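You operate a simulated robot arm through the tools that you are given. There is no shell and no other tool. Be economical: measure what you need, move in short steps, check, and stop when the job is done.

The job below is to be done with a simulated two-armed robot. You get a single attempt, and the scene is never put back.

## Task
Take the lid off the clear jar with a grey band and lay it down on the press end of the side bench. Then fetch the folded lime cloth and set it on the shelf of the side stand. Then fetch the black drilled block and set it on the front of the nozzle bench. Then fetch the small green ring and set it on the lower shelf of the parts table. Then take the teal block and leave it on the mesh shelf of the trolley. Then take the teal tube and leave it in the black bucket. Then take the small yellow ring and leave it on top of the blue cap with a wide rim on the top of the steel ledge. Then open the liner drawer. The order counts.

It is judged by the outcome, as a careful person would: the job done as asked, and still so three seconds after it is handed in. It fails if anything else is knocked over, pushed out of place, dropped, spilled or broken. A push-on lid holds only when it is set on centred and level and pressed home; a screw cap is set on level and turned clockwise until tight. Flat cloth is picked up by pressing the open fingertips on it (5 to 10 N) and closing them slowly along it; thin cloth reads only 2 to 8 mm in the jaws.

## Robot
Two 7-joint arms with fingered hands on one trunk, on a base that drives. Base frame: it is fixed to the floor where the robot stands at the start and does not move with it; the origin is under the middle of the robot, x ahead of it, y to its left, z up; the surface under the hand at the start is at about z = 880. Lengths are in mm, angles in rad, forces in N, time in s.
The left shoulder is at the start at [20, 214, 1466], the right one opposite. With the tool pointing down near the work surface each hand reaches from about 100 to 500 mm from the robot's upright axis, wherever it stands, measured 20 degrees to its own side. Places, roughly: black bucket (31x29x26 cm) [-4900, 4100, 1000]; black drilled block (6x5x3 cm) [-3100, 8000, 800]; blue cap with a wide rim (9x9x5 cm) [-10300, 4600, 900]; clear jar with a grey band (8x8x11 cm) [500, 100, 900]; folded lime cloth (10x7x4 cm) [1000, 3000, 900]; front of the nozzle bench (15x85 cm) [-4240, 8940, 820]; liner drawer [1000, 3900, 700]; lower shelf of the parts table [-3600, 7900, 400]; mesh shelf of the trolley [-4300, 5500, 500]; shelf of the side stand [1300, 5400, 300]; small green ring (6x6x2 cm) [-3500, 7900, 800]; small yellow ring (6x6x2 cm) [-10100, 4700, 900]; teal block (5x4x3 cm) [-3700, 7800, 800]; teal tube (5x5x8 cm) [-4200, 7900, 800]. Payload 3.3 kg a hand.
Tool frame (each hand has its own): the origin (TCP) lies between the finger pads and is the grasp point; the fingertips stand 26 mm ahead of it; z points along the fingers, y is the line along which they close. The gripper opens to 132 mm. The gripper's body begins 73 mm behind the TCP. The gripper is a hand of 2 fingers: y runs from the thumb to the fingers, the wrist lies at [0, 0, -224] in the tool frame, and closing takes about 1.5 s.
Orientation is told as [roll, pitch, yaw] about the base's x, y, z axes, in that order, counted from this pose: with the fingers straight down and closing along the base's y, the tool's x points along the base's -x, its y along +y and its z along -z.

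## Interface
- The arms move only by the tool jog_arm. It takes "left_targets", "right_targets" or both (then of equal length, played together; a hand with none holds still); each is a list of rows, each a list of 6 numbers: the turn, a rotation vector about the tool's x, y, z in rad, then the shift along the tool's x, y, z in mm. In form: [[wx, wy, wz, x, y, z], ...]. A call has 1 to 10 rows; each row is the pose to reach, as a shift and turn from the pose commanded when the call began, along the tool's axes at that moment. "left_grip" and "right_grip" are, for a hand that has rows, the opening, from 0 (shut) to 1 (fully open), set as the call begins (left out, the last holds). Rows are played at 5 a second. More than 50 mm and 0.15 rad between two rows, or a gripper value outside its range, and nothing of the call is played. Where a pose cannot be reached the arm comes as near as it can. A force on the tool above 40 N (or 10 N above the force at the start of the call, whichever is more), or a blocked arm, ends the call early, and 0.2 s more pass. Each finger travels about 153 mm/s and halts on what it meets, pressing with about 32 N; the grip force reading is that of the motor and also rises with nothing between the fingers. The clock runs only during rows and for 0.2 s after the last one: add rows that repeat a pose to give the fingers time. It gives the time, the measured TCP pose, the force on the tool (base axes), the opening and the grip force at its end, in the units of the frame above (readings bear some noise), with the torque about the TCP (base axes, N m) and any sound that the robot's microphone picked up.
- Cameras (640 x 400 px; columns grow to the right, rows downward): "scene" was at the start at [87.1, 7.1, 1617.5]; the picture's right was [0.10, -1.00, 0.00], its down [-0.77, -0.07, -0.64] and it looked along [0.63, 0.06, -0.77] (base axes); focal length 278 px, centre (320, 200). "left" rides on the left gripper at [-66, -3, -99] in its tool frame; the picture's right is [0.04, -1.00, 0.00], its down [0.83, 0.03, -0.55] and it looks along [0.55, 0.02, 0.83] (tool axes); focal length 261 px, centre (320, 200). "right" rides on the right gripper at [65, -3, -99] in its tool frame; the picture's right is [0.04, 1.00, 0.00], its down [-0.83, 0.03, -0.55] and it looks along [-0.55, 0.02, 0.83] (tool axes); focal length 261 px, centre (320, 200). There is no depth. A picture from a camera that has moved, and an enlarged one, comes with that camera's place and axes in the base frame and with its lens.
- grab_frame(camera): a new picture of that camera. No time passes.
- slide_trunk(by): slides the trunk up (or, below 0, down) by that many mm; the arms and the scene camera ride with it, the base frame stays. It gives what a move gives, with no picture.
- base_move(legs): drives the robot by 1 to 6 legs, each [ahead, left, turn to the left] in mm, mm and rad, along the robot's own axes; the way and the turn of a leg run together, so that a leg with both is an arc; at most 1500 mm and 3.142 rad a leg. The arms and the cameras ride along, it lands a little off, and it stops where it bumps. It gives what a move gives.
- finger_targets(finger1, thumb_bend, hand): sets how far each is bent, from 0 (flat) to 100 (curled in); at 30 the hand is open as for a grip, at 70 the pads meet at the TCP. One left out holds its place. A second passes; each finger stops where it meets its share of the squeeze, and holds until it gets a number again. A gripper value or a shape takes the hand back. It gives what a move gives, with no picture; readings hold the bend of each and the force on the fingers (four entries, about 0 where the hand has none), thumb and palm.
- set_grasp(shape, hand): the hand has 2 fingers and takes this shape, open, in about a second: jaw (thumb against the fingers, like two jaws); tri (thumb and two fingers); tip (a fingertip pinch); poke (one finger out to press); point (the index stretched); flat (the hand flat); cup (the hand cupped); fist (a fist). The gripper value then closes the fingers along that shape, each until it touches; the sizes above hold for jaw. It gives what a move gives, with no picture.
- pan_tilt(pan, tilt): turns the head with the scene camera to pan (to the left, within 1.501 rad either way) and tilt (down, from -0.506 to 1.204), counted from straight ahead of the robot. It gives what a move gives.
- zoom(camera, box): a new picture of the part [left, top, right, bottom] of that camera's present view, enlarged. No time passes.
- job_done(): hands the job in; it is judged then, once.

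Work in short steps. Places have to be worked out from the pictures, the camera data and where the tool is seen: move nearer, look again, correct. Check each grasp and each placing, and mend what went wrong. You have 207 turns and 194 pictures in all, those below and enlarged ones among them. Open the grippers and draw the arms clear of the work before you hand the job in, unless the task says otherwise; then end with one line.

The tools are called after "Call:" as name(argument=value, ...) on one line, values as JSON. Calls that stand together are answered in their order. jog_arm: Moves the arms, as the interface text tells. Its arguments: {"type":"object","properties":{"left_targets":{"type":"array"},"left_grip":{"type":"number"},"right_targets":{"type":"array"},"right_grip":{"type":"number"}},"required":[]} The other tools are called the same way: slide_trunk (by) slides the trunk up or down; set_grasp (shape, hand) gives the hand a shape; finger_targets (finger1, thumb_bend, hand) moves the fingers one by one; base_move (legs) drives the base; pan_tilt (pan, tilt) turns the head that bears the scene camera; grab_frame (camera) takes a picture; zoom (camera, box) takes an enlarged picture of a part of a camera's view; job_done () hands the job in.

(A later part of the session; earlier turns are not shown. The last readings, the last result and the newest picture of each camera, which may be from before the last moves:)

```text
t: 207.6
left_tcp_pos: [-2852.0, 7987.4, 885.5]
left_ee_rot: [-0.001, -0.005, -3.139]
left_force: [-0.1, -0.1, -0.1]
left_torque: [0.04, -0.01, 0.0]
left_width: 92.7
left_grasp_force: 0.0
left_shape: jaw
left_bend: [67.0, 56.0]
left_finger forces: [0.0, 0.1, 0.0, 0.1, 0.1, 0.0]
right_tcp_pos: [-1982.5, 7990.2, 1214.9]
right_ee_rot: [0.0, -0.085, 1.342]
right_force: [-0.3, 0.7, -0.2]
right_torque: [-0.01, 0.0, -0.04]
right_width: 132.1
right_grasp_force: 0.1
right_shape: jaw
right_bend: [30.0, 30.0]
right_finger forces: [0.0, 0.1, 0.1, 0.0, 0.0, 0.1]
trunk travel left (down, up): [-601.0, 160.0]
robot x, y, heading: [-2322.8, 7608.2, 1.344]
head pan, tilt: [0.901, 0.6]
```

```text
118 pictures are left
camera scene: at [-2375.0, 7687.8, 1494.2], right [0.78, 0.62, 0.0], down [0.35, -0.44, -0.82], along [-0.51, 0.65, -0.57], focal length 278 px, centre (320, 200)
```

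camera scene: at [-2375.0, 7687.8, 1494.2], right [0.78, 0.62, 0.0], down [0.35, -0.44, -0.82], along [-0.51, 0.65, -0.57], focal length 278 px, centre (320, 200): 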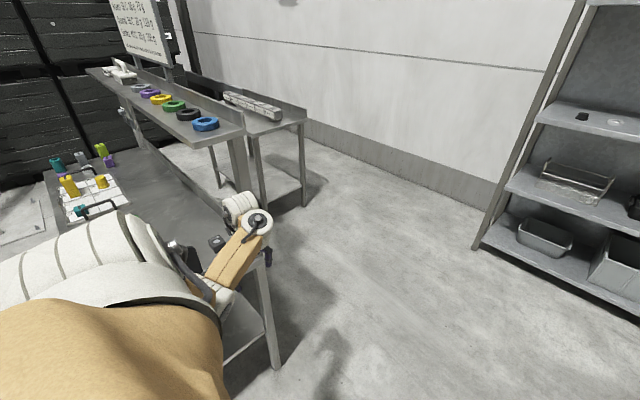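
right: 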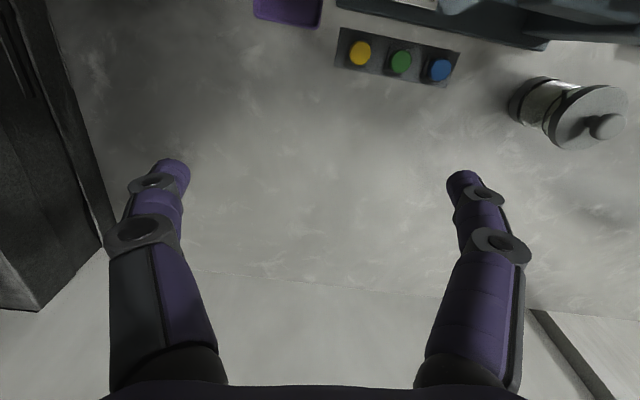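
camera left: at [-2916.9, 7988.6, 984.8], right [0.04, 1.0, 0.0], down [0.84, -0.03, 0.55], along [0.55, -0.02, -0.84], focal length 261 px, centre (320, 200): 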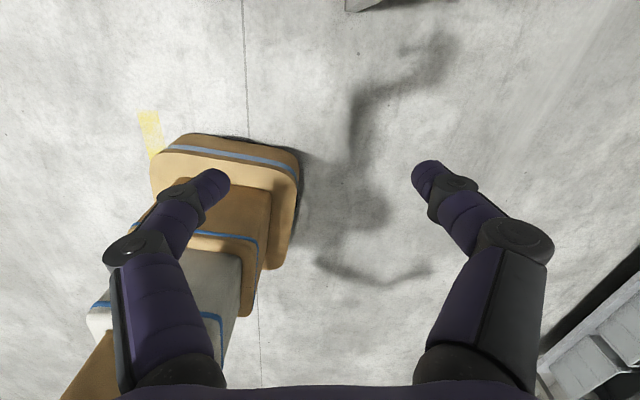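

Heights are uncertain (block top maybe ~865), so I'm raising the hand a bit before sliding in over the table end, then looking with the hand camera.

Call:
jog_arm(left_targets=[[0, 0, 0, 0, 0, -25], [0, 0, 0, 0, 0, -45], [0, 0, 0, 0, 0, -45]])

Call:
base_move(legs=[[-34, 146, 0]])

Call:
grab_frame(camera="left")

Call:
grab_frame(camera="scene")

```text
t: 208.4
left_tcp_pos: [-2852.4, 7988.0, 927.2]
left_ee_rot: [-0.004, -0.003, -3.138]
left_force: [-0.5, 0.1, 0.4]
left_torque: [-0.01, 0.03, 0.01]
left_width: 92.8
left_grasp_force: 0.0
left_shape: jaw
left_bend: [67.0, 56.0]
left_finger forces: [0.0, 0.1, 0.1, 0.1, 0.1, 0.0]
left hand out of reach, approached as far as the arm can: row 2, 3
right_tcp_pos: [-1983.3, 7990.6, 1214.4]
right_ee_rot: [0.001, -0.084, 1.343]
right_force: [-0.3, -0.1, -0.2]
right_torque: [-0.02, 0.01, 0.04]
right_width: 131.9
right_grasp_force: 0.1
right_shape: jaw
right_bend: [30.0, 30.0]
right_finger forces: [0.0, 0.0, 0.0, 0.2, 0.1, 0.0]
trunk travel left (down, up): [-601.0, 160.0]
robot x, y, heading: [-2324.4, 7604.3, 1.344]
head pan, tilt: [0.901, 0.6]
```

```text
t: 209.8
left_tcp_pos: [-3000.5, 7985.4, 926.2]
left_ee_rot: [-0.001, -0.002, -3.14]
left_force: [-1.1, -0.2, -0.3]
left_torque: [-0.01, -0.05, 0.0]
left_width: 92.7
left_grasp_force: 0.1
left_shape: jaw
left_bend: [67.0, 56.0]
left_finger forces: [0.0, 0.0, 0.0, 0.0, 0.1, 0.0]
right_tcp_pos: [-2131.1, 7991.3, 1213.7]
right_ee_rot: [-0.002, -0.084, 1.344]
right_force: [-0.1, 0.6, -0.1]
right_torque: [0.03, -0.02, -0.02]
right_width: 131.7
right_grasp_force: 0.1
right_shape: jaw
right_bend: [30.0, 30.0]
right_finger forces: [0.0, 0.1, 0.0, 0.0, 0.0, 0.1]
trunk travel left (down, up): [-601.0, 160.0]
robot x, y, heading: [-2472.7, 7604.7, 1.345]
head pan, tilt: [0.901, 0.6]
```

```text
117 pictures are left
camera left: at [-3065.5, 7987.4, 1026.5], right [0.04, 1.0, 0.0], down [0.83, -0.03, 0.55], along [0.55, -0.02, -0.83], focal length 261 px, centre (320, 200)
```

left: 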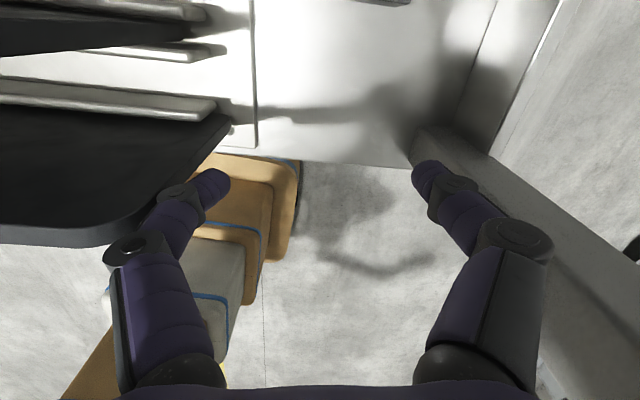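

```text
116 pictures are left
camera scene: at [-2524.3, 7686.6, 1494.1], right [0.78, 0.62, 0.0], down [0.35, -0.44, -0.82], along [-0.51, 0.64, -0.57], focal length 278 px, centre (320, 200)
```

scene: 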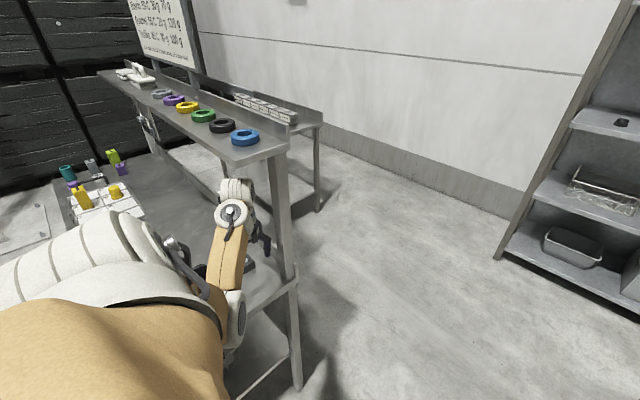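

The nearest rack plate is at x≈-3017 with its top at z 973, its right edge at y≈7935, and the post corner is at (-2995, 8056). I'm narrowing the fingers and sliding in along -x between them.

Call:
jog_arm(left_targets=[[0, 0, 0, 0, 0, 0], [0, 0, 0, 0, 0, 0], [0, 0, 0, 0, 0, 0], [0, 0, 0, 0, 0, 0]], left_grip=0.2)

Call:
base_move(legs=[[-24, 102, 0]])

Call:
grab_frame(camera="left")

Call:
grab_frame(camera="scene")

```text
t: 210.8
left_tcp_pos: [-2999.9, 7985.0, 927.7]
left_ee_rot: [-0.003, -0.004, -3.141]
left_force: [-0.5, -0.2, 0.3]
left_torque: [0.02, 0.01, -0.04]
left_width: 27.0
left_grasp_force: 0.0
left_shape: jaw
left_bend: [73.0, 70.0]
left_finger forces: [0.1, 0.0, 0.0, 0.0, 0.0, 0.0]
right_tcp_pos: [-2130.3, 7990.7, 1215.2]
right_ee_rot: [0.001, -0.084, 1.344]
right_force: [0.0, -0.3, -0.6]
right_torque: [-0.01, -0.02, -0.02]
right_width: 132.0
right_grasp_force: 0.1
right_shape: jaw
right_bend: [30.0, 30.0]
right_finger forces: [0.0, 0.1, 0.1, 0.0, 0.1, 0.0]
trunk travel left (down, up): [-601.0, 160.0]
robot x, y, heading: [-2467.9, 7604.8, 1.341]
head pan, tilt: [0.901, 0.6]
```

```text
t: 212.0
left_tcp_pos: [-3105.6, 7984.7, 926.2]
left_ee_rot: [0.0, -0.003, -3.139]
left_force: [-0.2, 0.7, -1.0]
left_torque: [0.01, -0.03, -0.02]
left_width: 27.0
left_grasp_force: 0.1
left_shape: jaw
left_bend: [73.0, 70.0]
left_finger forces: [0.0, 0.0, 0.0, 0.0, 0.1, 0.0]
right_tcp_pos: [-2235.8, 7989.7, 1214.1]
right_ee_rot: [0.0, -0.086, 1.344]
right_force: [-0.3, -0.2, 0.2]
right_torque: [0.01, -0.01, 0.01]
right_width: 132.0
right_grasp_force: 0.1
right_shape: jaw
right_bend: [30.0, 30.0]
right_finger forces: [0.0, 0.1, 0.0, 0.0, 0.0, 0.1]
trunk travel left (down, up): [-601.0, 160.0]
robot x, y, heading: [-2577.9, 7607.7, 1.344]
head pan, tilt: [0.901, 0.6]
```

```text
115 pictures are left
camera left: at [-3170.7, 7986.8, 1026.7], right [0.04, 1.0, 0.0], down [0.83, -0.03, 0.55], along [0.55, -0.02, -0.83], focal length 261 px, centre (320, 200)
```

left: 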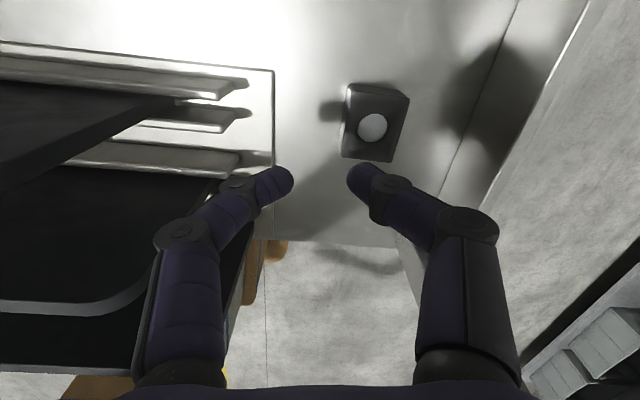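

```text
114 pictures are left
camera scene: at [-2629.4, 7686.0, 1494.1], right [0.78, 0.62, 0.0], down [0.35, -0.44, -0.82], along [-0.51, 0.64, -0.57], focal length 278 px, centre (320, 200)
```

scene: 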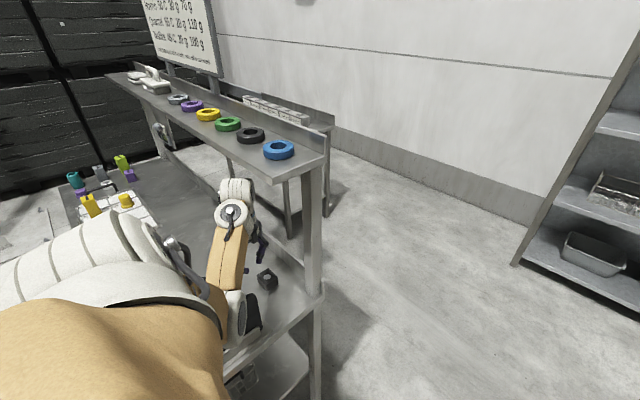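

The block top is at about [-3105, 8024, 825], slightly rotated. I'm shifting over it, opening, turning to match and descending halfway.

Call:
jog_arm(left_targets=[[0, 0, 0.08, 0, -20, 0], [0, 0, 0.17, 0, -40, 0], [0, 0, 0.2, 0, -40, 20], [0, 0, 0.2, 0, -40, 45], [0, 0, 0.2, 0, -40, 45]], left_grip=0.68)

Call:
grab_frame(camera="left")

```text
t: 213.2
left_tcp_pos: [-3105.0, 8024.5, 882.7]
left_ee_rot: [-0.003, -0.005, 2.943]
left_force: [-0.1, 0.4, -1.1]
left_torque: [-0.04, 0.01, -0.01]
left_width: 89.0
left_grasp_force: 0.0
left_shape: jaw
left_bend: [69.0, 60.0]
left_finger forces: [0.1, 0.1, 0.0, 0.1, 0.1, 0.0]
right_tcp_pos: [-2234.9, 7989.8, 1215.0]
right_ee_rot: [-0.001, -0.083, 1.344]
right_force: [0.7, -0.4, -0.1]
right_torque: [0.01, -0.02, -0.02]
right_width: 131.7
right_grasp_force: 0.0
right_shape: jaw
right_bend: [30.0, 30.0]
right_finger forces: [0.0, 0.0, 0.0, 0.0, 0.0, 0.1]
trunk travel left (down, up): [-601.0, 160.0]
robot x, y, heading: [-2577.2, 7603.3, 1.343]
head pan, tilt: [0.901, 0.6]
```

```text
113 pictures are left
camera left: at [-3169.0, 8039.5, 982.5], right [0.24, 0.97, 0.0], down [0.81, -0.2, 0.55], along [0.53, -0.13, -0.84], focal length 261 px, centre (320, 200)
```

left: 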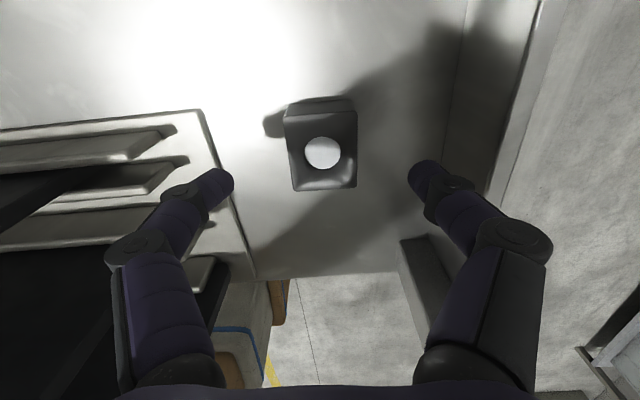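

The hand is well aligned and centred. I'm descending and grasping.

Call:
jog_arm(left_targets=[[0, 0, 0, 0, 0, 25], [0, 0, 0, 0, 0, 45], [0, 0, 0, 0, 0, 55], [0, 0, 0, 0, 0, 55]])

Call:
jog_arm(left_targets=[[0, 0, 0, 0, 0, 0], [0, 0, 0, 0, 0, 0], [0, 0, 0, 0, 0, 0], [0, 0, 0, 0, 0, 0], [0, 0, 0, 0, 0, 0]], left_grip=0)

Call:
grab_frame(camera="left")

```text
t: 214.2
left_tcp_pos: [-3105.8, 8023.4, 828.6]
left_ee_rot: [-0.002, -0.004, 2.944]
left_force: [-0.3, -0.5, 0.5]
left_torque: [0.0, -0.01, 0.0]
left_width: 89.5
left_grasp_force: 0.0
left_shape: jaw
left_bend: [69.0, 60.0]
left_finger forces: [0.0, 0.0, 0.0, 0.0, 0.0, 0.0]
right_tcp_pos: [-2236.0, 7988.6, 1214.2]
right_ee_rot: [0.0, -0.082, 1.343]
right_force: [0.1, 0.0, 0.2]
right_torque: [-0.02, 0.0, 0.02]
right_width: 132.3
right_grasp_force: 0.1
right_shape: jaw
right_bend: [30.0, 30.0]
right_finger forces: [0.0, 0.0, 0.0, 0.0, 0.0, 0.0]
trunk travel left (down, up): [-601.0, 160.0]
robot x, y, heading: [-2578.2, 7610.8, 1.344]
head pan, tilt: [0.901, 0.6]
```

```text
t: 215.4
left_tcp_pos: [-3106.3, 8023.6, 827.8]
left_ee_rot: [-0.003, -0.003, 2.944]
left_force: [1.2, 0.3, -0.3]
left_torque: [0.01, 0.0, 0.03]
left_width: 36.9
left_grasp_force: 32.1
left_shape: jaw
left_bend: [73.0, 70.0]
left_finger forces: [28.9, 0.0, 0.0, 0.0, 28.9, 0.0]
right_tcp_pos: [-2236.0, 7990.4, 1215.3]
right_ee_rot: [0.001, -0.083, 1.345]
right_force: [0.1, 0.7, 0.6]
right_torque: [-0.01, -0.04, -0.01]
right_width: 132.1
right_grasp_force: 0.1
right_shape: jaw
right_bend: [30.0, 30.0]
right_finger forces: [0.0, 0.0, 0.0, 0.1, 0.1, 0.1]
trunk travel left (down, up): [-601.0, 160.0]
robot x, y, heading: [-2573.4, 7607.3, 1.346]
head pan, tilt: [0.901, 0.6]
```

```text
112 pictures are left
camera left: at [-3168.9, 8039.1, 927.6], right [0.24, 0.97, 0.0], down [0.81, -0.2, 0.55], along [0.53, -0.13, -0.84], focal length 261 px, centre (320, 200)
```

left: 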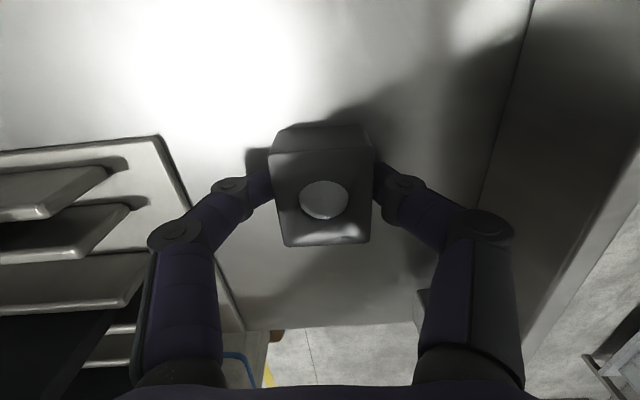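

The block is gripped. I'm lifting, shifting back to y≈7985, and backing out along +x.

Call:
jog_arm(left_targets=[[0, 0, 0, 0, 0, -20], [0, 0, 0, 0, 0, -55], [0, 0, 0, 0, 0, -95], [0, 0, 0, 4, 20, -97], [0, 0, 0, 8, 39, -97], [0, 0, 0, 8, 39, -97]])

Call:
base_move(legs=[[70, -303, 0]])

Call:
slide_trunk(by=160)

Call:
pan_tilt(pan=0.4, tilt=0.4)

Call:
grab_frame(camera="scene")

Call:
grab_frame(camera="left")

```text
t: 216.8
left_tcp_pos: [-3105.7, 7983.4, 924.7]
left_ee_rot: [-0.003, -0.005, 2.945]
left_force: [0.2, -1.2, -1.5]
left_torque: [0.01, 0.02, 0.02]
left_width: 37.1
left_grasp_force: 31.8
left_shape: jaw
left_bend: [73.0, 70.0]
left_finger forces: [29.1, 0.0, 0.0, 0.1, 29.1, 0.1]
right_tcp_pos: [-2235.5, 7990.5, 1214.6]
right_ee_rot: [0.0, -0.084, 1.345]
right_force: [0.2, 0.5, -0.6]
right_torque: [0.02, -0.02, -0.05]
right_width: 131.8
right_grasp_force: 0.2
right_shape: jaw
right_bend: [30.0, 30.0]
right_finger forces: [0.1, 0.0, 0.0, 0.0, 0.0, 0.0]
trunk travel left (down, up): [-601.0, 160.0]
robot x, y, heading: [-2577.6, 7605.5, 1.341]
head pan, tilt: [0.901, 0.6]
```

```text
t: 218.9
left_tcp_pos: [-2788.0, 7981.5, 924.9]
left_ee_rot: [-0.001, -0.007, 2.945]
left_force: [0.5, -0.5, -1.2]
left_torque: [0.03, 0.01, 0.0]
left_width: 36.9
left_grasp_force: 33.2
left_shape: jaw
left_bend: [73.0, 70.0]
left_finger forces: [29.1, 0.0, 0.1, 0.0, 29.1, 0.0]
right_tcp_pos: [-1917.3, 7989.9, 1214.3]
right_ee_rot: [-0.001, -0.083, 1.347]
right_force: [0.4, 0.3, -0.8]
right_torque: [0.03, 0.03, 0.01]
right_width: 131.9
right_grasp_force: 0.1
right_shape: jaw
right_bend: [30.0, 30.0]
right_finger forces: [0.0, 0.0, 0.0, 0.0, 0.0, 0.0]
trunk travel left (down, up): [-601.0, 160.0]
robot x, y, heading: [-2257.1, 7602.7, 1.346]
head pan, tilt: [0.901, 0.6]
```

```text
t: 220.7
left_tcp_pos: [-2788.7, 7981.0, 1085.1]
left_ee_rot: [-0.004, -0.003, 2.946]
left_force: [0.2, -0.1, -1.7]
left_torque: [-0.01, 0.01, -0.02]
left_width: 36.9
left_grasp_force: 32.3
left_shape: jaw
left_bend: [73.0, 70.0]
left_finger forces: [29.1, 0.0, 0.1, 0.1, 29.2, 0.1]
right_tcp_pos: [-1918.4, 7988.6, 1374.1]
right_ee_rot: [0.001, -0.084, 1.346]
right_force: [1.3, -0.5, -0.6]
right_torque: [-0.01, 0.01, -0.04]
right_width: 132.0
right_grasp_force: 0.1
right_shape: jaw
right_bend: [30.0, 30.0]
right_finger forces: [0.0, 0.1, 0.0, 0.1, 0.0, 0.0]
trunk travel left (down, up): [-761.0, 0.0]
robot x, y, heading: [-2256.6, 7605.3, 1.348]
head pan, tilt: [0.901, 0.6]
```

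```text
t: 221.6
left_tcp_pos: [-2788.8, 7981.5, 1086.3]
left_ee_rot: [-0.002, -0.003, 2.946]
left_force: [-0.7, 0.4, -0.6]
left_torque: [0.01, 0.01, 0.02]
left_width: 37.0
left_grasp_force: 32.4
left_shape: jaw
left_bend: [73.0, 70.0]
left_finger forces: [29.2, 0.0, 0.1, 0.0, 29.2, 0.0]
right_tcp_pos: [-1919.3, 7989.9, 1375.1]
right_ee_rot: [-0.001, -0.085, 1.346]
right_force: [0.4, 0.4, 0.5]
right_torque: [0.01, 0.0, -0.01]
right_width: 131.6
right_grasp_force: 0.0
right_shape: jaw
right_bend: [30.0, 30.0]
right_finger forces: [0.1, 0.0, 0.0, 0.1, 0.1, 0.1]
trunk travel left (down, up): [-761.0, 0.0]
robot x, y, heading: [-2259.1, 7605.3, 1.348]
head pan, tilt: [0.4, 0.4]
```

```text
111 pictures are left
camera scene: at [-2271.7, 7705.3, 1672.5], right [0.98, 0.18, 0.0], down [0.07, -0.38, -0.92], along [-0.16, 0.91, -0.39], focal length 278 px, centre (320, 200)
```

scene: 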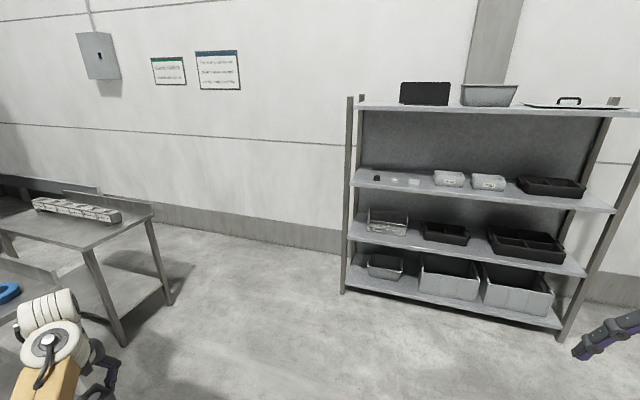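

```text
110 pictures are left
camera left: at [-2851.2, 7996.2, 1184.7], right [0.23, 0.97, 0.0], down [0.81, -0.2, 0.55], along [0.53, -0.13, -0.84], focal length 261 px, centre (320, 200)
```

left: 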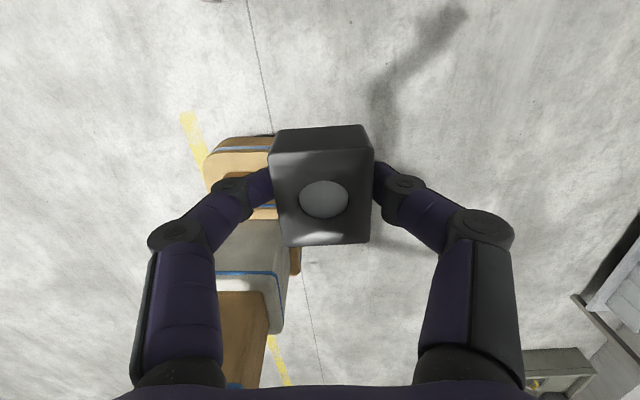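

The block is held. The nozzle bench's right end is at x≈-3775, with a free front strip around y 8900. I'm driving around the parts table to that end, in the left-arm stance.

Call:
base_move(legs=[[873, 198, 0], [0, 0, 0.952], [600, -98, 0]])

Call:
pan_tilt(pan=0.7, tilt=0.6)

Call:
grab_frame(camera="scene")

```text
t: 231.9
left_tcp_pos: [-3201.8, 8801.9, 1085.5]
left_ee_rot: [-0.002, -0.002, -2.372]
left_force: [0.3, -0.1, -1.3]
left_torque: [-0.03, 0.01, 0.0]
left_width: 36.9
left_grasp_force: 31.9
left_shape: jaw
left_bend: [73.0, 70.0]
left_finger forces: [29.0, 0.0, 0.0, 0.0, 28.9, 0.0]
right_tcp_pos: [-2711.4, 9520.8, 1375.1]
right_ee_rot: [0.002, -0.084, 2.312]
right_force: [-0.9, 0.4, -0.2]
right_torque: [-0.01, 0.01, 0.01]
right_width: 132.0
right_grasp_force: 0.0
right_shape: jaw
right_bend: [30.0, 30.0]
right_finger forces: [0.1, 0.0, 0.1, 0.0, 0.1, 0.0]
trunk travel left (down, up): [-761.0, 0.0]
robot x, y, heading: [-2590.2, 9021.9, 2.305]
head pan, tilt: [0.4, 0.4]
```

```text
t: 232.7
left_tcp_pos: [-3199.7, 8800.2, 1084.7]
left_ee_rot: [-0.003, -0.004, -2.371]
left_force: [0.2, -1.6, -1.9]
left_torque: [-0.02, 0.01, 0.01]
left_width: 37.1
left_grasp_force: 32.0
left_shape: jaw
left_bend: [73.0, 70.0]
left_finger forces: [28.8, 0.1, 0.0, 0.1, 29.0, 0.0]
right_tcp_pos: [-2711.1, 9520.1, 1374.6]
right_ee_rot: [0.0, -0.083, 2.311]
right_force: [0.0, 0.1, -0.2]
right_torque: [0.01, 0.0, -0.01]
right_width: 131.8
right_grasp_force: 0.0
right_shape: jaw
right_bend: [30.0, 30.0]
right_finger forces: [0.0, 0.0, 0.0, 0.0, 0.0, 0.0]
trunk travel left (down, up): [-761.0, 0.0]
robot x, y, heading: [-2588.0, 9018.4, 2.312]
head pan, tilt: [0.7, 0.6]
```

```text
109 pictures are left
camera scene: at [-2682.5, 9041.1, 1654.3], right [0.13, 0.99, 0.0], down [0.56, -0.07, -0.83], along [-0.82, 0.11, -0.56], focal length 278 px, centre (320, 200)
```

scene: 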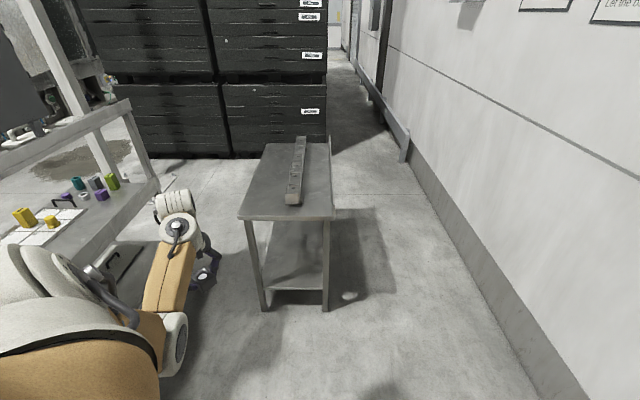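

The front strip of the nozzle bench is empty. I'm driving so the hand is over about [-3910, 8920] and aligning the hand.

Call:
base_move(legs=[[570, 443, 0]])

Call:
jog_arm(left_targets=[[0, 0, 0.13, 0, 0, 0], [0, 0, 0.26, 0, 0, 0], [0, 0, 0.39, 0, 0, 0], [0, 0, 0.52, 0, 0, 0], [0, 0, 0.65, 0, 0, 0], [0, 0, 0.77, 0, 0, 0], [0, 0, 0.77, 0, 0, 0]])

Call:
grab_frame(camera="left")

Call:
grab_frame(camera="scene")

```text
t: 236.6
left_tcp_pos: [-3907.5, 8918.7, 1085.4]
left_ee_rot: [-0.003, -0.002, -2.372]
left_force: [0.2, -0.3, -1.1]
left_torque: [0.0, -0.01, 0.0]
left_width: 36.6
left_grasp_force: 31.7
left_shape: jaw
left_bend: [73.0, 70.0]
left_finger forces: [29.0, 0.1, 0.0, 0.0, 29.0, 0.1]
right_tcp_pos: [-3419.9, 9639.9, 1374.6]
right_ee_rot: [0.001, -0.082, 2.315]
right_force: [-0.1, 1.3, 0.3]
right_torque: [0.03, -0.02, 0.01]
right_width: 132.0
right_grasp_force: 0.3
right_shape: jaw
right_bend: [30.0, 30.0]
right_finger forces: [0.0, 0.1, 0.0, 0.0, 0.1, 0.0]
trunk travel left (down, up): [-761.0, 0.0]
robot x, y, heading: [-3293.9, 9134.6, 2.309]
head pan, tilt: [0.7, 0.6]
```

```text
t: 238.2
left_tcp_pos: [-3907.0, 8918.6, 1085.1]
left_ee_rot: [0.001, -0.003, -3.14]
left_force: [0.0, -0.9, -1.8]
left_torque: [0.0, -0.04, 0.0]
left_width: 36.9
left_grasp_force: 31.6
left_shape: jaw
left_bend: [73.0, 70.0]
left_finger forces: [29.0, 0.0, 0.1, 0.1, 29.1, 0.0]
right_tcp_pos: [-3419.6, 9639.0, 1374.8]
right_ee_rot: [-0.001, -0.084, 2.314]
right_force: [0.5, -0.5, 0.7]
right_torque: [0.01, -0.01, 0.0]
right_width: 132.0
right_grasp_force: 0.1
right_shape: jaw
right_bend: [30.0, 30.0]
right_finger forces: [0.0, 0.1, 0.0, 0.1, 0.1, 0.1]
trunk travel left (down, up): [-761.0, 0.0]
robot x, y, heading: [-3295.6, 9137.5, 2.31]
head pan, tilt: [0.7, 0.6]
```

```text
108 pictures are left
camera left: at [-3971.9, 8921.6, 1184.5], right [0.04, 1.0, 0.0], down [0.83, -0.03, 0.55], along [0.55, -0.02, -0.84], focal length 261 px, centre (320, 200)
```

left: 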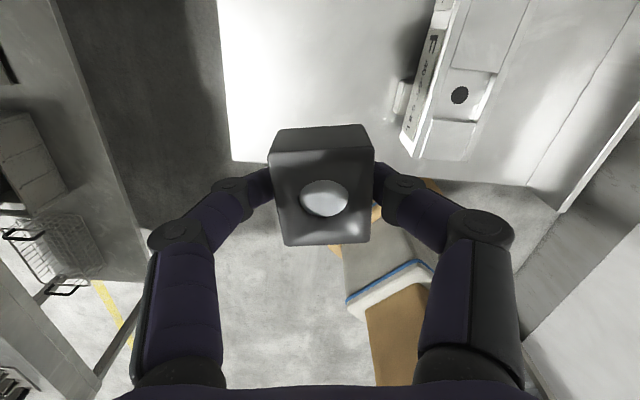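

```text
107 pictures are left
camera scene: at [-3389.7, 9159.9, 1654.3], right [0.13, 0.99, 0.0], down [0.56, -0.07, -0.82], along [-0.82, 0.11, -0.57], focal length 278 px, centre (320, 200)
```

scene: 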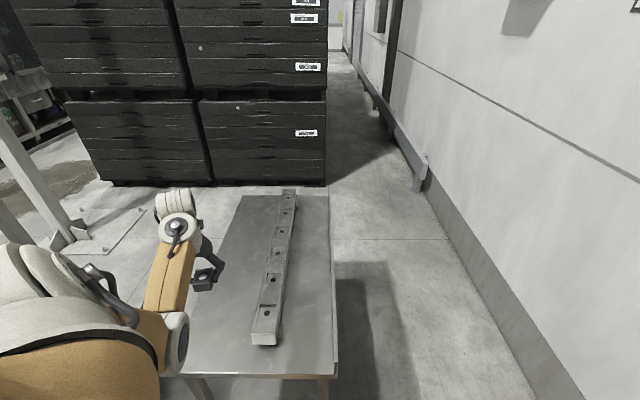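

The bench front edge is at y≈8798 and the rail at ≈9034. I'm placing the block at about [-3930, 8900], lowering the trunk then the arm.

Call:
slide_trunk(by=-150)

Call:
jog_arm(left_targets=[[0, 0, 0, -12, 9, 20], [0, 0, 0, -23, 18, 45], [0, 0, 0, -23, 18, 60], [0, 0, 0, -23, 18, 70], [0, 0, 0, -23, 18, 70]])

Call:
grab_frame(camera="left")

```text
t: 239.9
left_tcp_pos: [-3906.7, 8919.2, 934.9]
left_ee_rot: [0.002, -0.004, -3.14]
left_force: [0.4, 0.1, -1.3]
left_torque: [0.01, 0.01, -0.01]
left_width: 36.9
left_grasp_force: 31.9
left_shape: jaw
left_bend: [73.0, 70.0]
left_finger forces: [29.0, 0.0, 0.0, 0.1, 29.0, 0.1]
right_tcp_pos: [-3418.9, 9639.9, 1225.0]
right_ee_rot: [0.0, -0.083, 2.314]
right_force: [0.5, -0.1, 0.3]
right_torque: [-0.05, 0.0, 0.0]
right_width: 131.8
right_grasp_force: 0.0
right_shape: jaw
right_bend: [30.0, 30.0]
right_finger forces: [0.0, 0.0, 0.1, 0.1, 0.0, 0.0]
trunk travel left (down, up): [-611.0, 150.0]
robot x, y, heading: [-3300.3, 9141.6, 2.313]
head pan, tilt: [0.7, 0.6]
```

```text
t: 241.1
left_tcp_pos: [-3929.1, 8902.8, 864.6]
left_ee_rot: [0.001, -0.003, -3.14]
left_force: [-0.3, 0.5, -2.0]
left_torque: [0.02, -0.02, 0.0]
left_width: 37.1
left_grasp_force: 32.3
left_shape: jaw
left_bend: [73.0, 70.0]
left_finger forces: [29.0, 0.0, 0.0, 0.0, 29.1, 0.1]
right_tcp_pos: [-3420.1, 9640.2, 1224.3]
right_ee_rot: [0.001, -0.085, 2.316]
right_force: [0.2, -0.3, 0.5]
right_torque: [-0.04, 0.0, -0.01]
right_width: 132.1
right_grasp_force: 0.0
right_shape: jaw
right_bend: [30.0, 30.0]
right_finger forces: [0.0, 0.1, 0.0, 0.1, 0.0, 0.0]
trunk travel left (down, up): [-611.0, 150.0]
robot x, y, heading: [-3295.9, 9141.4, 2.308]
head pan, tilt: [0.7, 0.6]
```

```text
106 pictures are left
camera left: at [-3994.2, 8904.6, 964.3], right [0.04, 1.0, 0.0], down [0.83, -0.03, 0.55], along [0.55, -0.02, -0.84], focal length 261 px, centre (320, 200)
```

left: 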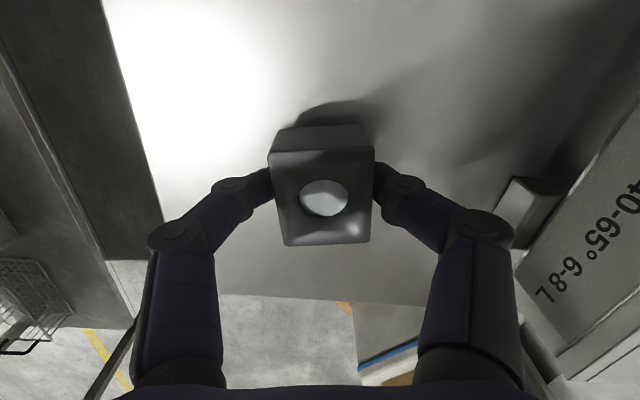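

I'm lowering gently to contact.

Call:
jog_arm(left_targets=[[0, 0, 0, 0, 0, 4], [0, 0, 0, 0, 0, 8], [0, 0, 0, 0, 0, 12], [0, 0, 0, 0, 0, 15], [0, 0, 0, 0, 0, 15]])

```text
t: 242.3
left_tcp_pos: [-3930.0, 8901.8, 849.8]
left_ee_rot: [0.002, -0.003, -3.14]
left_force: [-0.3, -0.1, -2.4]
left_torque: [0.0, -0.01, -0.02]
left_width: 37.0
left_grasp_force: 31.9
left_shape: jaw
left_bend: [73.0, 70.0]
left_finger forces: [29.0, 0.1, 0.0, 0.0, 29.1, 0.1]
right_tcp_pos: [-3420.4, 9639.1, 1225.2]
right_ee_rot: [-0.001, -0.084, 2.314]
right_force: [0.6, 0.1, 0.5]
right_torque: [0.02, 0.0, -0.01]
right_width: 131.9
right_grasp_force: 0.0
right_shape: jaw
right_bend: [30.0, 30.0]
right_finger forces: [0.0, 0.0, 0.1, 0.1, 0.0, 0.1]
trunk travel left (down, up): [-611.0, 150.0]
robot x, y, heading: [-3295.4, 9138.0, 2.308]
head pan, tilt: [0.7, 0.6]
```

There is no contact yet, so I'm continuing slowly.

Call:
jog_arm(left_targets=[[0, 0, 0, 0, 0, 3], [0, 0, 0, 0, 0, 6], [0, 0, 0, 0, 0, 9], [0, 0, 0, 0, 0, 11], [0, 0, 0, 0, 0, 11]])

Call:
grab_frame(camera="left")

```text
t: 243.3
left_tcp_pos: [-3931.0, 8900.8, 845.0]
left_ee_rot: [0.001, -0.018, -3.141]
left_force: [7.2, 2.3, 25.3]
left_torque: [0.31, -0.17, -0.02]
left_width: 39.7
left_grasp_force: 31.5
left_shape: jaw
left_bend: [74.0, 70.0]
left_finger forces: [37.5, 0.0, 0.1, 0.0, 43.9, 0.0]
right_tcp_pos: [-3417.1, 9638.3, 1225.5]
right_ee_rot: [0.0, -0.085, 2.315]
right_force: [-0.1, -0.2, -1.4]
right_torque: [0.01, -0.04, -0.02]
right_width: 131.9
right_grasp_force: 0.1
right_shape: jaw
right_bend: [30.0, 30.0]
right_finger forces: [0.0, 0.0, 0.0, 0.0, 0.1, 0.1]
trunk travel left (down, up): [-611.0, 150.0]
robot x, y, heading: [-3294.0, 9142.1, 2.313]
head pan, tilt: [0.7, 0.6]
stopped in row 4 (left hand): the force on the tool passed its limit at 44 N (the readings are from after the stop); the commanded pose is now the measured one
```

```text
105 pictures are left
camera left: at [-3995.5, 8902.8, 946.3], right [0.04, 1.0, 0.0], down [0.84, -0.03, 0.54], along [0.54, -0.02, -0.84], focal length 261 px, centre (320, 200)
```

left: 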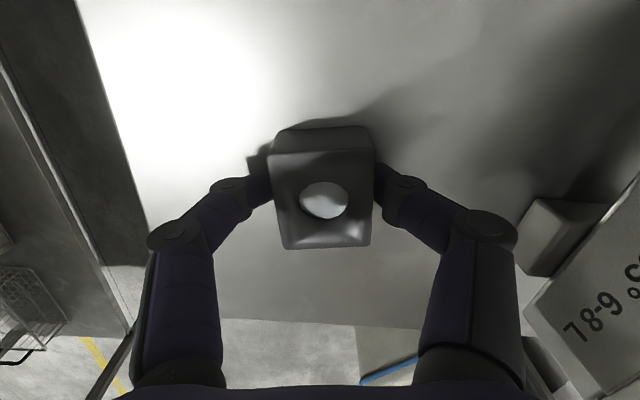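

The block is on the bench. I'm easing 2 mm, opening, and rising straight up.

Call:
jog_arm(left_targets=[[0, 0, 0, 0, 0, -2], [0, 0, 0, 0, 0, -2], [0, 0, 0, 0, 0, -2], [0, 0, 0, 0, 0, -2], [0, 0, 0, 0, 0, -30], [0, 0, 0, 0, 0, -75], [0, 0, 0, 0, 0, -75]], left_grip=0.7)

Call:
grab_frame(camera="left")

```text
t: 244.9
left_tcp_pos: [-3933.4, 8900.7, 917.6]
left_ee_rot: [0.003, -0.012, -3.139]
left_force: [0.5, -0.2, 0.2]
left_torque: [0.01, -0.02, 0.01]
left_width: 92.3
left_grasp_force: 0.1
left_shape: jaw
left_bend: [68.0, 56.0]
left_finger forces: [0.1, 0.0, 0.0, 0.0, 0.0, 0.1]
right_tcp_pos: [-3419.8, 9639.7, 1225.6]
right_ee_rot: [-0.001, -0.083, 2.313]
right_force: [0.5, 0.4, 0.4]
right_torque: [-0.01, 0.0, -0.03]
right_width: 131.6
right_grasp_force: 0.0
right_shape: jaw
right_bend: [30.0, 30.0]
right_finger forces: [0.1, 0.0, 0.0, 0.0, 0.1, 0.0]
trunk travel left (down, up): [-611.0, 150.0]
robot x, y, heading: [-3298.4, 9142.0, 2.316]
head pan, tilt: [0.7, 0.6]
```

```text
104 pictures are left
camera left: at [-3996.6, 8902.3, 1016.8], right [0.04, 1.0, 0.0], down [0.84, -0.03, 0.54], along [0.54, -0.02, -0.84], focal length 261 px, centre (320, 200)
```

left: 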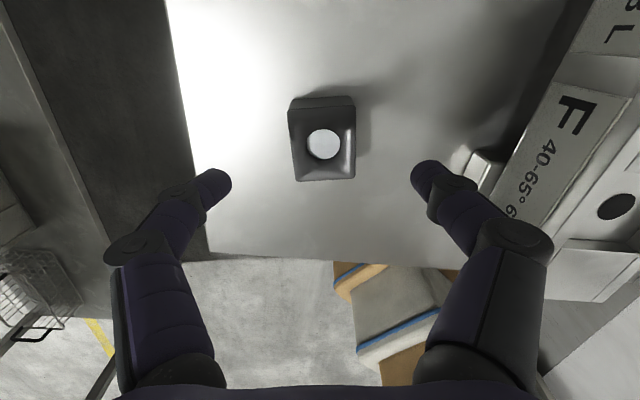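

The block is placed well. The green ring is near [-3484, 7890] on the parts table. I'm raising and driving around to the table's front, keeping the hand short of the rack and ledge.

Call:
slide_trunk(by=150)

Call:
base_move(legs=[[-565, -442, 0], [-609, 106, 0], [0, 0, -1.574], [-939, -1037, 0], [-748, 678, 0]])

Call:
pan_tilt(pan=0.85, tilt=0.6)

Call:
grab_frame(camera="scene")

Call:
grab_frame(camera="left")

```text
t: 246.7
left_tcp_pos: [-3931.5, 8900.8, 1067.8]
left_ee_rot: [0.002, -0.012, -3.14]
left_force: [0.2, 0.3, 0.6]
left_torque: [-0.02, 0.0, 0.02]
left_width: 92.1
left_grasp_force: 0.0
left_shape: jaw
left_bend: [68.0, 56.0]
left_finger forces: [0.0, 0.0, 0.1, 0.0, 0.0, 0.0]
right_tcp_pos: [-3420.8, 9638.7, 1374.6]
right_ee_rot: [0.0, -0.082, 2.314]
right_force: [-0.8, 1.5, -0.1]
right_torque: [-0.03, 0.0, -0.03]
right_width: 132.0
right_grasp_force: 0.0
right_shape: jaw
right_bend: [30.0, 30.0]
right_finger forces: [0.1, 0.1, 0.0, 0.0, 0.0, 0.0]
trunk travel left (down, up): [-761.0, 0.0]
robot x, y, heading: [-3298.0, 9141.8, 2.313]
head pan, tilt: [0.7, 0.6]
```

```text
t: 268.8
left_tcp_pos: [-3514.0, 7745.1, 1067.1]
left_ee_rot: [0.0, -0.013, 1.57]
left_force: [0.5, -0.3, -0.8]
left_torque: [0.02, 0.0, -0.01]
left_width: 92.1
left_grasp_force: 0.1
left_shape: jaw
left_bend: [68.0, 56.0]
left_finger forces: [0.0, 0.0, 0.1, 0.0, 0.1, 0.2]
right_tcp_pos: [-2775.7, 7232.2, 1374.8]
right_ee_rot: [0.0, -0.083, 0.741]
right_force: [0.4, -0.3, 0.0]
right_torque: [0.03, 0.03, 0.01]
right_width: 131.8
right_grasp_force: 0.1
right_shape: jaw
right_bend: [30.0, 30.0]
right_finger forces: [0.0, 0.1, 0.0, 0.0, 0.0, 0.1]
trunk travel left (down, up): [-761.0, 0.0]
robot x, y, heading: [-3274.3, 7110.1, 0.737]
head pan, tilt: [0.7, 0.6]
```

```text
t: 269.5
left_tcp_pos: [-3514.6, 7744.5, 1068.1]
left_ee_rot: [0.003, -0.012, 1.571]
left_force: [-0.6, -0.2, 0.2]
left_torque: [-0.02, 0.0, -0.02]
left_width: 92.2
left_grasp_force: 0.1
left_shape: jaw
left_bend: [68.0, 56.0]
left_finger forces: [0.0, 0.1, 0.0, 0.0, 0.1, 0.1]
right_tcp_pos: [-2775.9, 7231.4, 1374.2]
right_ee_rot: [-0.001, -0.084, 0.743]
right_force: [-0.4, 0.3, 0.0]
right_torque: [-0.01, 0.01, -0.02]
right_width: 132.1
right_grasp_force: 0.1
right_shape: jaw
right_bend: [30.0, 30.0]
right_finger forces: [0.0, 0.0, 0.0, 0.1, 0.0, 0.0]
trunk travel left (down, up): [-761.0, 0.0]
robot x, y, heading: [-3272.5, 7110.0, 0.74]
head pan, tilt: [0.85, 0.6]
```

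```text
103 pictures are left
camera scene: at [-3267.6, 7203.2, 1654.3], right [1.0, 0.02, 0.0], down [0.01, -0.56, -0.82], along [-0.02, 0.82, -0.57], focal length 278 px, centre (320, 200)
```

scene: 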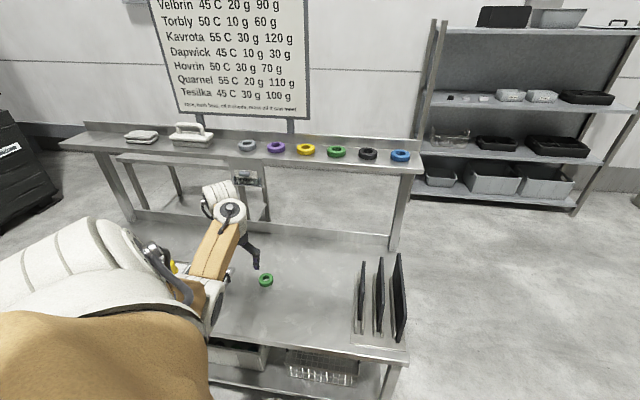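

```text
102 pictures are left
camera left: at [-3510.4, 7809.2, 1167.6], right [1.0, -0.04, 0.0], down [-0.03, -0.84, 0.54], along [-0.02, -0.54, -0.84], focal length 261 px, centre (320, 200)
```

left: 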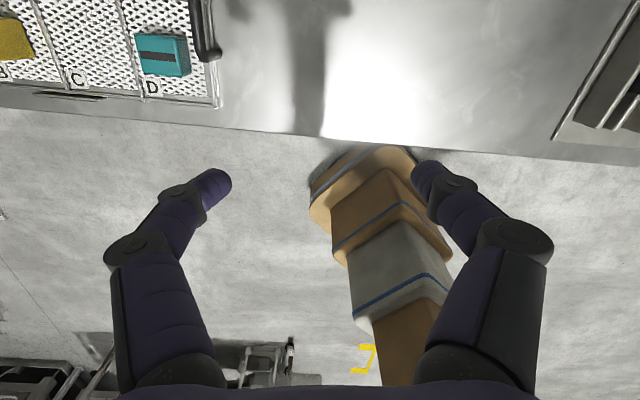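

The ring is at about [-3490, 7886]. I'm lowering the trunk first so the wrist stays below the ledge, then moving the hand over it.

Call:
slide_trunk(by=-170)

Call:
base_move(legs=[[112, 88, 0]])

Call:
grab_frame(camera="left")

```text
t: 271.4
left_tcp_pos: [-3514.0, 7745.0, 898.1]
left_ee_rot: [0.001, -0.012, 1.57]
left_force: [0.8, 0.3, 0.2]
left_torque: [-0.04, -0.02, -0.02]
left_width: 92.1
left_grasp_force: 0.0
left_shape: jaw
left_bend: [68.0, 56.0]
left_finger forces: [0.0, 0.0, 0.0, 0.0, 0.1, 0.0]
right_tcp_pos: [-2776.8, 7231.3, 1205.8]
right_ee_rot: [0.0, -0.083, 0.743]
right_force: [0.0, 0.1, -0.6]
right_torque: [0.01, 0.02, 0.03]
right_width: 131.8
right_grasp_force: 0.0
right_shape: jaw
right_bend: [30.0, 30.0]
right_finger forces: [0.0, 0.0, 0.0, 0.0, 0.0, 0.1]
trunk travel left (down, up): [-591.0, 170.0]
robot x, y, heading: [-3273.9, 7109.1, 0.739]
head pan, tilt: [0.85, 0.6]
```

```text
t: 272.8
left_tcp_pos: [-3487.1, 7889.4, 897.4]
left_ee_rot: [0.003, -0.01, 1.569]
left_force: [0.2, 0.1, 0.0]
left_torque: [-0.04, 0.0, -0.03]
left_width: 92.1
left_grasp_force: 0.1
left_shape: jaw
left_bend: [68.0, 56.0]
left_finger forces: [0.0, 0.0, 0.0, 0.0, 0.0, 0.1]
right_tcp_pos: [-2749.5, 7374.3, 1204.7]
right_ee_rot: [0.001, -0.08, 0.74]
right_force: [0.9, -0.5, -0.2]
right_torque: [-0.01, 0.0, -0.01]
right_width: 131.8
right_grasp_force: 0.0
right_shape: jaw
right_bend: [30.0, 30.0]
right_finger forces: [0.0, 0.0, 0.0, 0.1, 0.0, 0.0]
trunk travel left (down, up): [-591.0, 170.0]
robot x, y, heading: [-3248.4, 7246.6, 0.741]
head pan, tilt: [0.85, 0.6]
```

```text
101 pictures are left
camera left: at [-3484.1, 7953.4, 996.5], right [1.0, -0.04, 0.0], down [-0.03, -0.84, 0.54], along [-0.03, -0.54, -0.84], focal length 261 px, centre (320, 200)
```

left: 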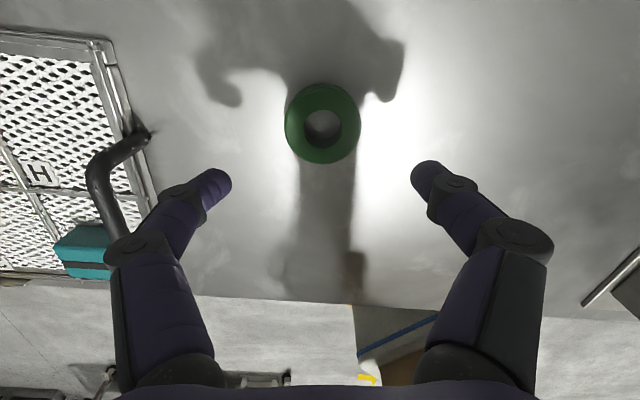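

The ring centre is [-3487, 7900]. I'm shifting 10 mm, descending and gripping.

Call:
jog_arm(left_targets=[[0, 0, 0, -10, 0, 25], [0, 0, 0, -10, 0, 50], [0, 0, 0, -10, 0, 64], [0, 0, 0, -10, 0, 70], [0, 0, 0, -10, 0, 70]])

Call:
jog_arm(left_targets=[[0, 0, 0, 0, 0, 0], [0, 0, 0, 0, 0, 0], [0, 0, 0, 0, 0, 0], [0, 0, 0, 0, 0, 0], [0, 0, 0, 0, 0, 0]], left_grip=0)

Call:
grab_frame(camera="left")

```text
t: 274.0
left_tcp_pos: [-3486.6, 7898.8, 827.1]
left_ee_rot: [0.002, -0.013, 1.569]
left_force: [0.9, 0.5, 0.1]
left_torque: [-0.01, 0.02, -0.01]
left_width: 92.4
left_grasp_force: 0.1
left_shape: jaw
left_bend: [68.0, 56.0]
left_finger forces: [0.1, 0.0, 0.0, 0.0, 0.0, 0.0]
right_tcp_pos: [-2750.8, 7372.9, 1204.6]
right_ee_rot: [0.0, -0.083, 0.74]
right_force: [-0.1, -0.4, 0.4]
right_torque: [0.02, -0.03, 0.03]
right_width: 131.6
right_grasp_force: 0.1
right_shape: jaw
right_bend: [30.0, 30.0]
right_finger forces: [0.1, 0.0, 0.0, 0.0, 0.1, 0.0]
trunk travel left (down, up): [-591.0, 170.0]
robot x, y, heading: [-3247.0, 7250.3, 0.74]
head pan, tilt: [0.85, 0.6]
```

```text
t: 275.2
left_tcp_pos: [-3487.7, 7898.6, 827.3]
left_ee_rot: [0.004, -0.014, 1.568]
left_force: [-0.3, 0.9, 0.8]
left_torque: [0.01, -0.02, 0.01]
left_width: 45.6
left_grasp_force: 32.1
left_shape: jaw
left_bend: [74.0, 70.0]
left_finger forces: [28.7, 0.0, 0.0, 0.0, 28.9, 0.1]
right_tcp_pos: [-2750.7, 7372.2, 1204.3]
right_ee_rot: [-0.001, -0.084, 0.74]
right_force: [0.5, 0.1, -0.4]
right_torque: [0.0, 0.01, 0.01]
right_width: 132.0
right_grasp_force: 0.0
right_shape: jaw
right_bend: [30.0, 30.0]
right_finger forces: [0.1, 0.1, 0.0, 0.0, 0.0, 0.0]
trunk travel left (down, up): [-591.0, 170.0]
robot x, y, heading: [-3248.0, 7253.7, 0.743]
head pan, tilt: [0.85, 0.6]
```

```text
100 pictures are left
camera left: at [-3483.4, 7963.0, 926.9], right [1.0, -0.04, 0.0], down [-0.03, -0.84, 0.54], along [-0.03, -0.54, -0.84], focal length 261 px, centre (320, 200)
```

left: 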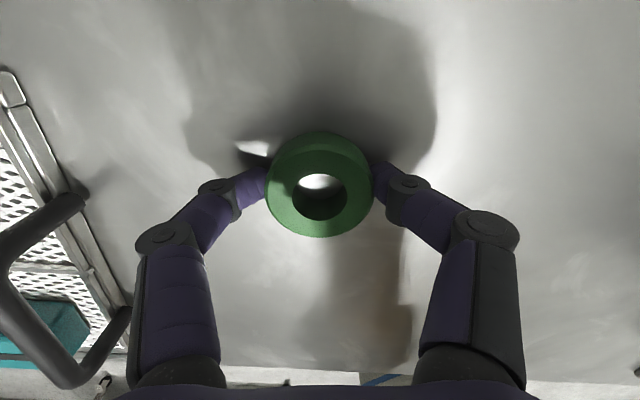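

The ring is gripped. I'm lifting, backing away from the table and driving round to its right end for the lower shelf.

Call:
jog_arm(left_targets=[[0, 0, 0, 0, 0, -20], [0, 0, 0, 0, 0, -50], [0, 0, 0, 0, 0, -65], [0, 0, 0, 0, 0, -65]])

Call:
base_move(legs=[[-237, -258, 0], [921, -845, 0], [0, 0, 1.565], [860, -780, 0]])

Call:
slide_trunk(by=-390)

Call:
pan_tilt(pan=0.85, tilt=0.4)

Call:
grab_frame(camera="scene")

```text
t: 276.2
left_tcp_pos: [-3487.1, 7898.6, 893.4]
left_ee_rot: [0.003, -0.013, 1.569]
left_force: [0.7, 0.9, -0.5]
left_torque: [0.0, -0.01, 0.01]
left_width: 45.3
left_grasp_force: 32.0
left_shape: jaw
left_bend: [74.0, 70.0]
left_finger forces: [28.6, 0.1, 0.1, 0.0, 28.7, 0.1]
right_tcp_pos: [-2749.7, 7374.4, 1205.3]
right_ee_rot: [0.001, -0.084, 0.739]
right_force: [0.7, 0.0, 1.0]
right_torque: [0.0, 0.04, 0.0]
right_width: 131.6
right_grasp_force: 0.0
right_shape: jaw
right_bend: [30.0, 30.0]
right_finger forces: [0.0, 0.1, 0.1, 0.0, 0.0, 0.0]
trunk travel left (down, up): [-591.0, 170.0]
robot x, y, heading: [-3245.8, 7251.9, 0.736]
head pan, tilt: [0.85, 0.6]
```

```text
t: 293.6
left_tcp_pos: [-2621.1, 7857.0, 893.0]
left_ee_rot: [0.004, -0.013, 3.086]
left_force: [-0.5, -0.3, -0.4]
left_torque: [-0.04, 0.0, 0.02]
left_width: 45.3
left_grasp_force: 31.7
left_shape: jaw
left_bend: [74.0, 70.0]
left_finger forces: [28.5, 0.0, 0.1, 0.0, 28.6, 0.0]
right_tcp_pos: [-2056.2, 8565.2, 1204.2]
right_ee_rot: [0.002, -0.083, 2.259]
right_force: [0.5, 0.2, -0.2]
right_torque: [-0.05, -0.02, 0.01]
right_width: 132.2
right_grasp_force: 0.0
right_shape: jaw
right_bend: [30.0, 30.0]
right_finger forces: [0.0, 0.0, 0.0, 0.0, 0.0, 0.0]
trunk travel left (down, up): [-591.0, 170.0]
robot x, y, heading: [-1960.2, 8061.7, 2.257]
head pan, tilt: [0.85, 0.6]
```

```text
t: 297.4
left_tcp_pos: [-2620.8, 7855.1, 503.0]
left_ee_rot: [0.0, -0.013, 3.086]
left_force: [-0.4, 0.0, 0.0]
left_torque: [-0.03, -0.01, -0.03]
left_width: 45.3
left_grasp_force: 32.0
left_shape: jaw
left_bend: [74.0, 70.0]
left_finger forces: [28.5, 0.1, 0.0, 0.0, 28.6, 0.0]
right_tcp_pos: [-2057.8, 8564.5, 814.9]
right_ee_rot: [0.0, -0.086, 2.256]
right_force: [0.9, -0.2, -0.4]
right_torque: [-0.01, 0.01, 0.03]
right_width: 131.9
right_grasp_force: 0.0
right_shape: jaw
right_bend: [30.0, 30.0]
right_finger forces: [0.1, 0.0, 0.0, 0.0, 0.1, 0.0]
trunk travel left (down, up): [-201.0, 560.0]
robot x, y, heading: [-1957.4, 8060.1, 2.258]
head pan, tilt: [0.85, 0.6]
```

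```text
t: 298.1
left_tcp_pos: [-2620.4, 7854.6, 501.1]
left_ee_rot: [0.005, -0.012, 3.087]
left_force: [0.4, 0.1, 0.1]
left_torque: [0.01, 0.0, -0.01]
left_width: 45.4
left_grasp_force: 32.1
left_shape: jaw
left_bend: [74.0, 70.0]
left_finger forces: [28.5, 0.0, 0.1, 0.0, 28.5, 0.1]
right_tcp_pos: [-2055.8, 8564.2, 814.3]
right_ee_rot: [0.001, -0.084, 2.258]
right_force: [0.7, 0.1, -0.7]
right_torque: [0.02, -0.02, 0.02]
right_width: 131.8
right_grasp_force: 0.0
right_shape: jaw
right_bend: [30.0, 30.0]
right_finger forces: [0.0, 0.0, 0.0, 0.0, 0.1, 0.1]
trunk travel left (down, up): [-201.0, 560.0]
robot x, y, heading: [-1959.7, 8058.3, 2.256]
head pan, tilt: [0.85, 0.4]
```

```text
99 pictures are left
camera scene: at [-2096.5, 8116.9, 1108.6], right [0.03, 1.0, 0.0], down [0.39, -0.01, -0.92], along [-0.92, 0.03, -0.39], focal length 278 px, centre (320, 200)
```

scene: 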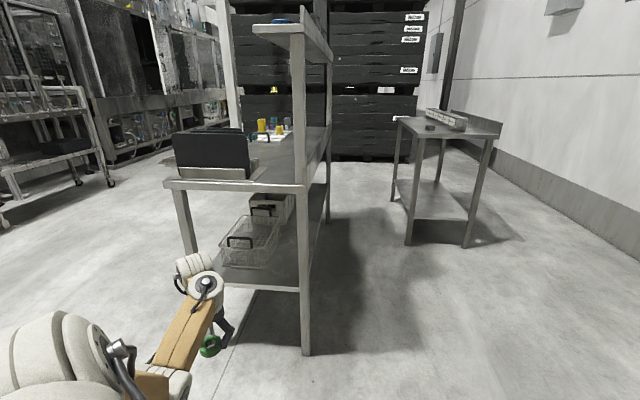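

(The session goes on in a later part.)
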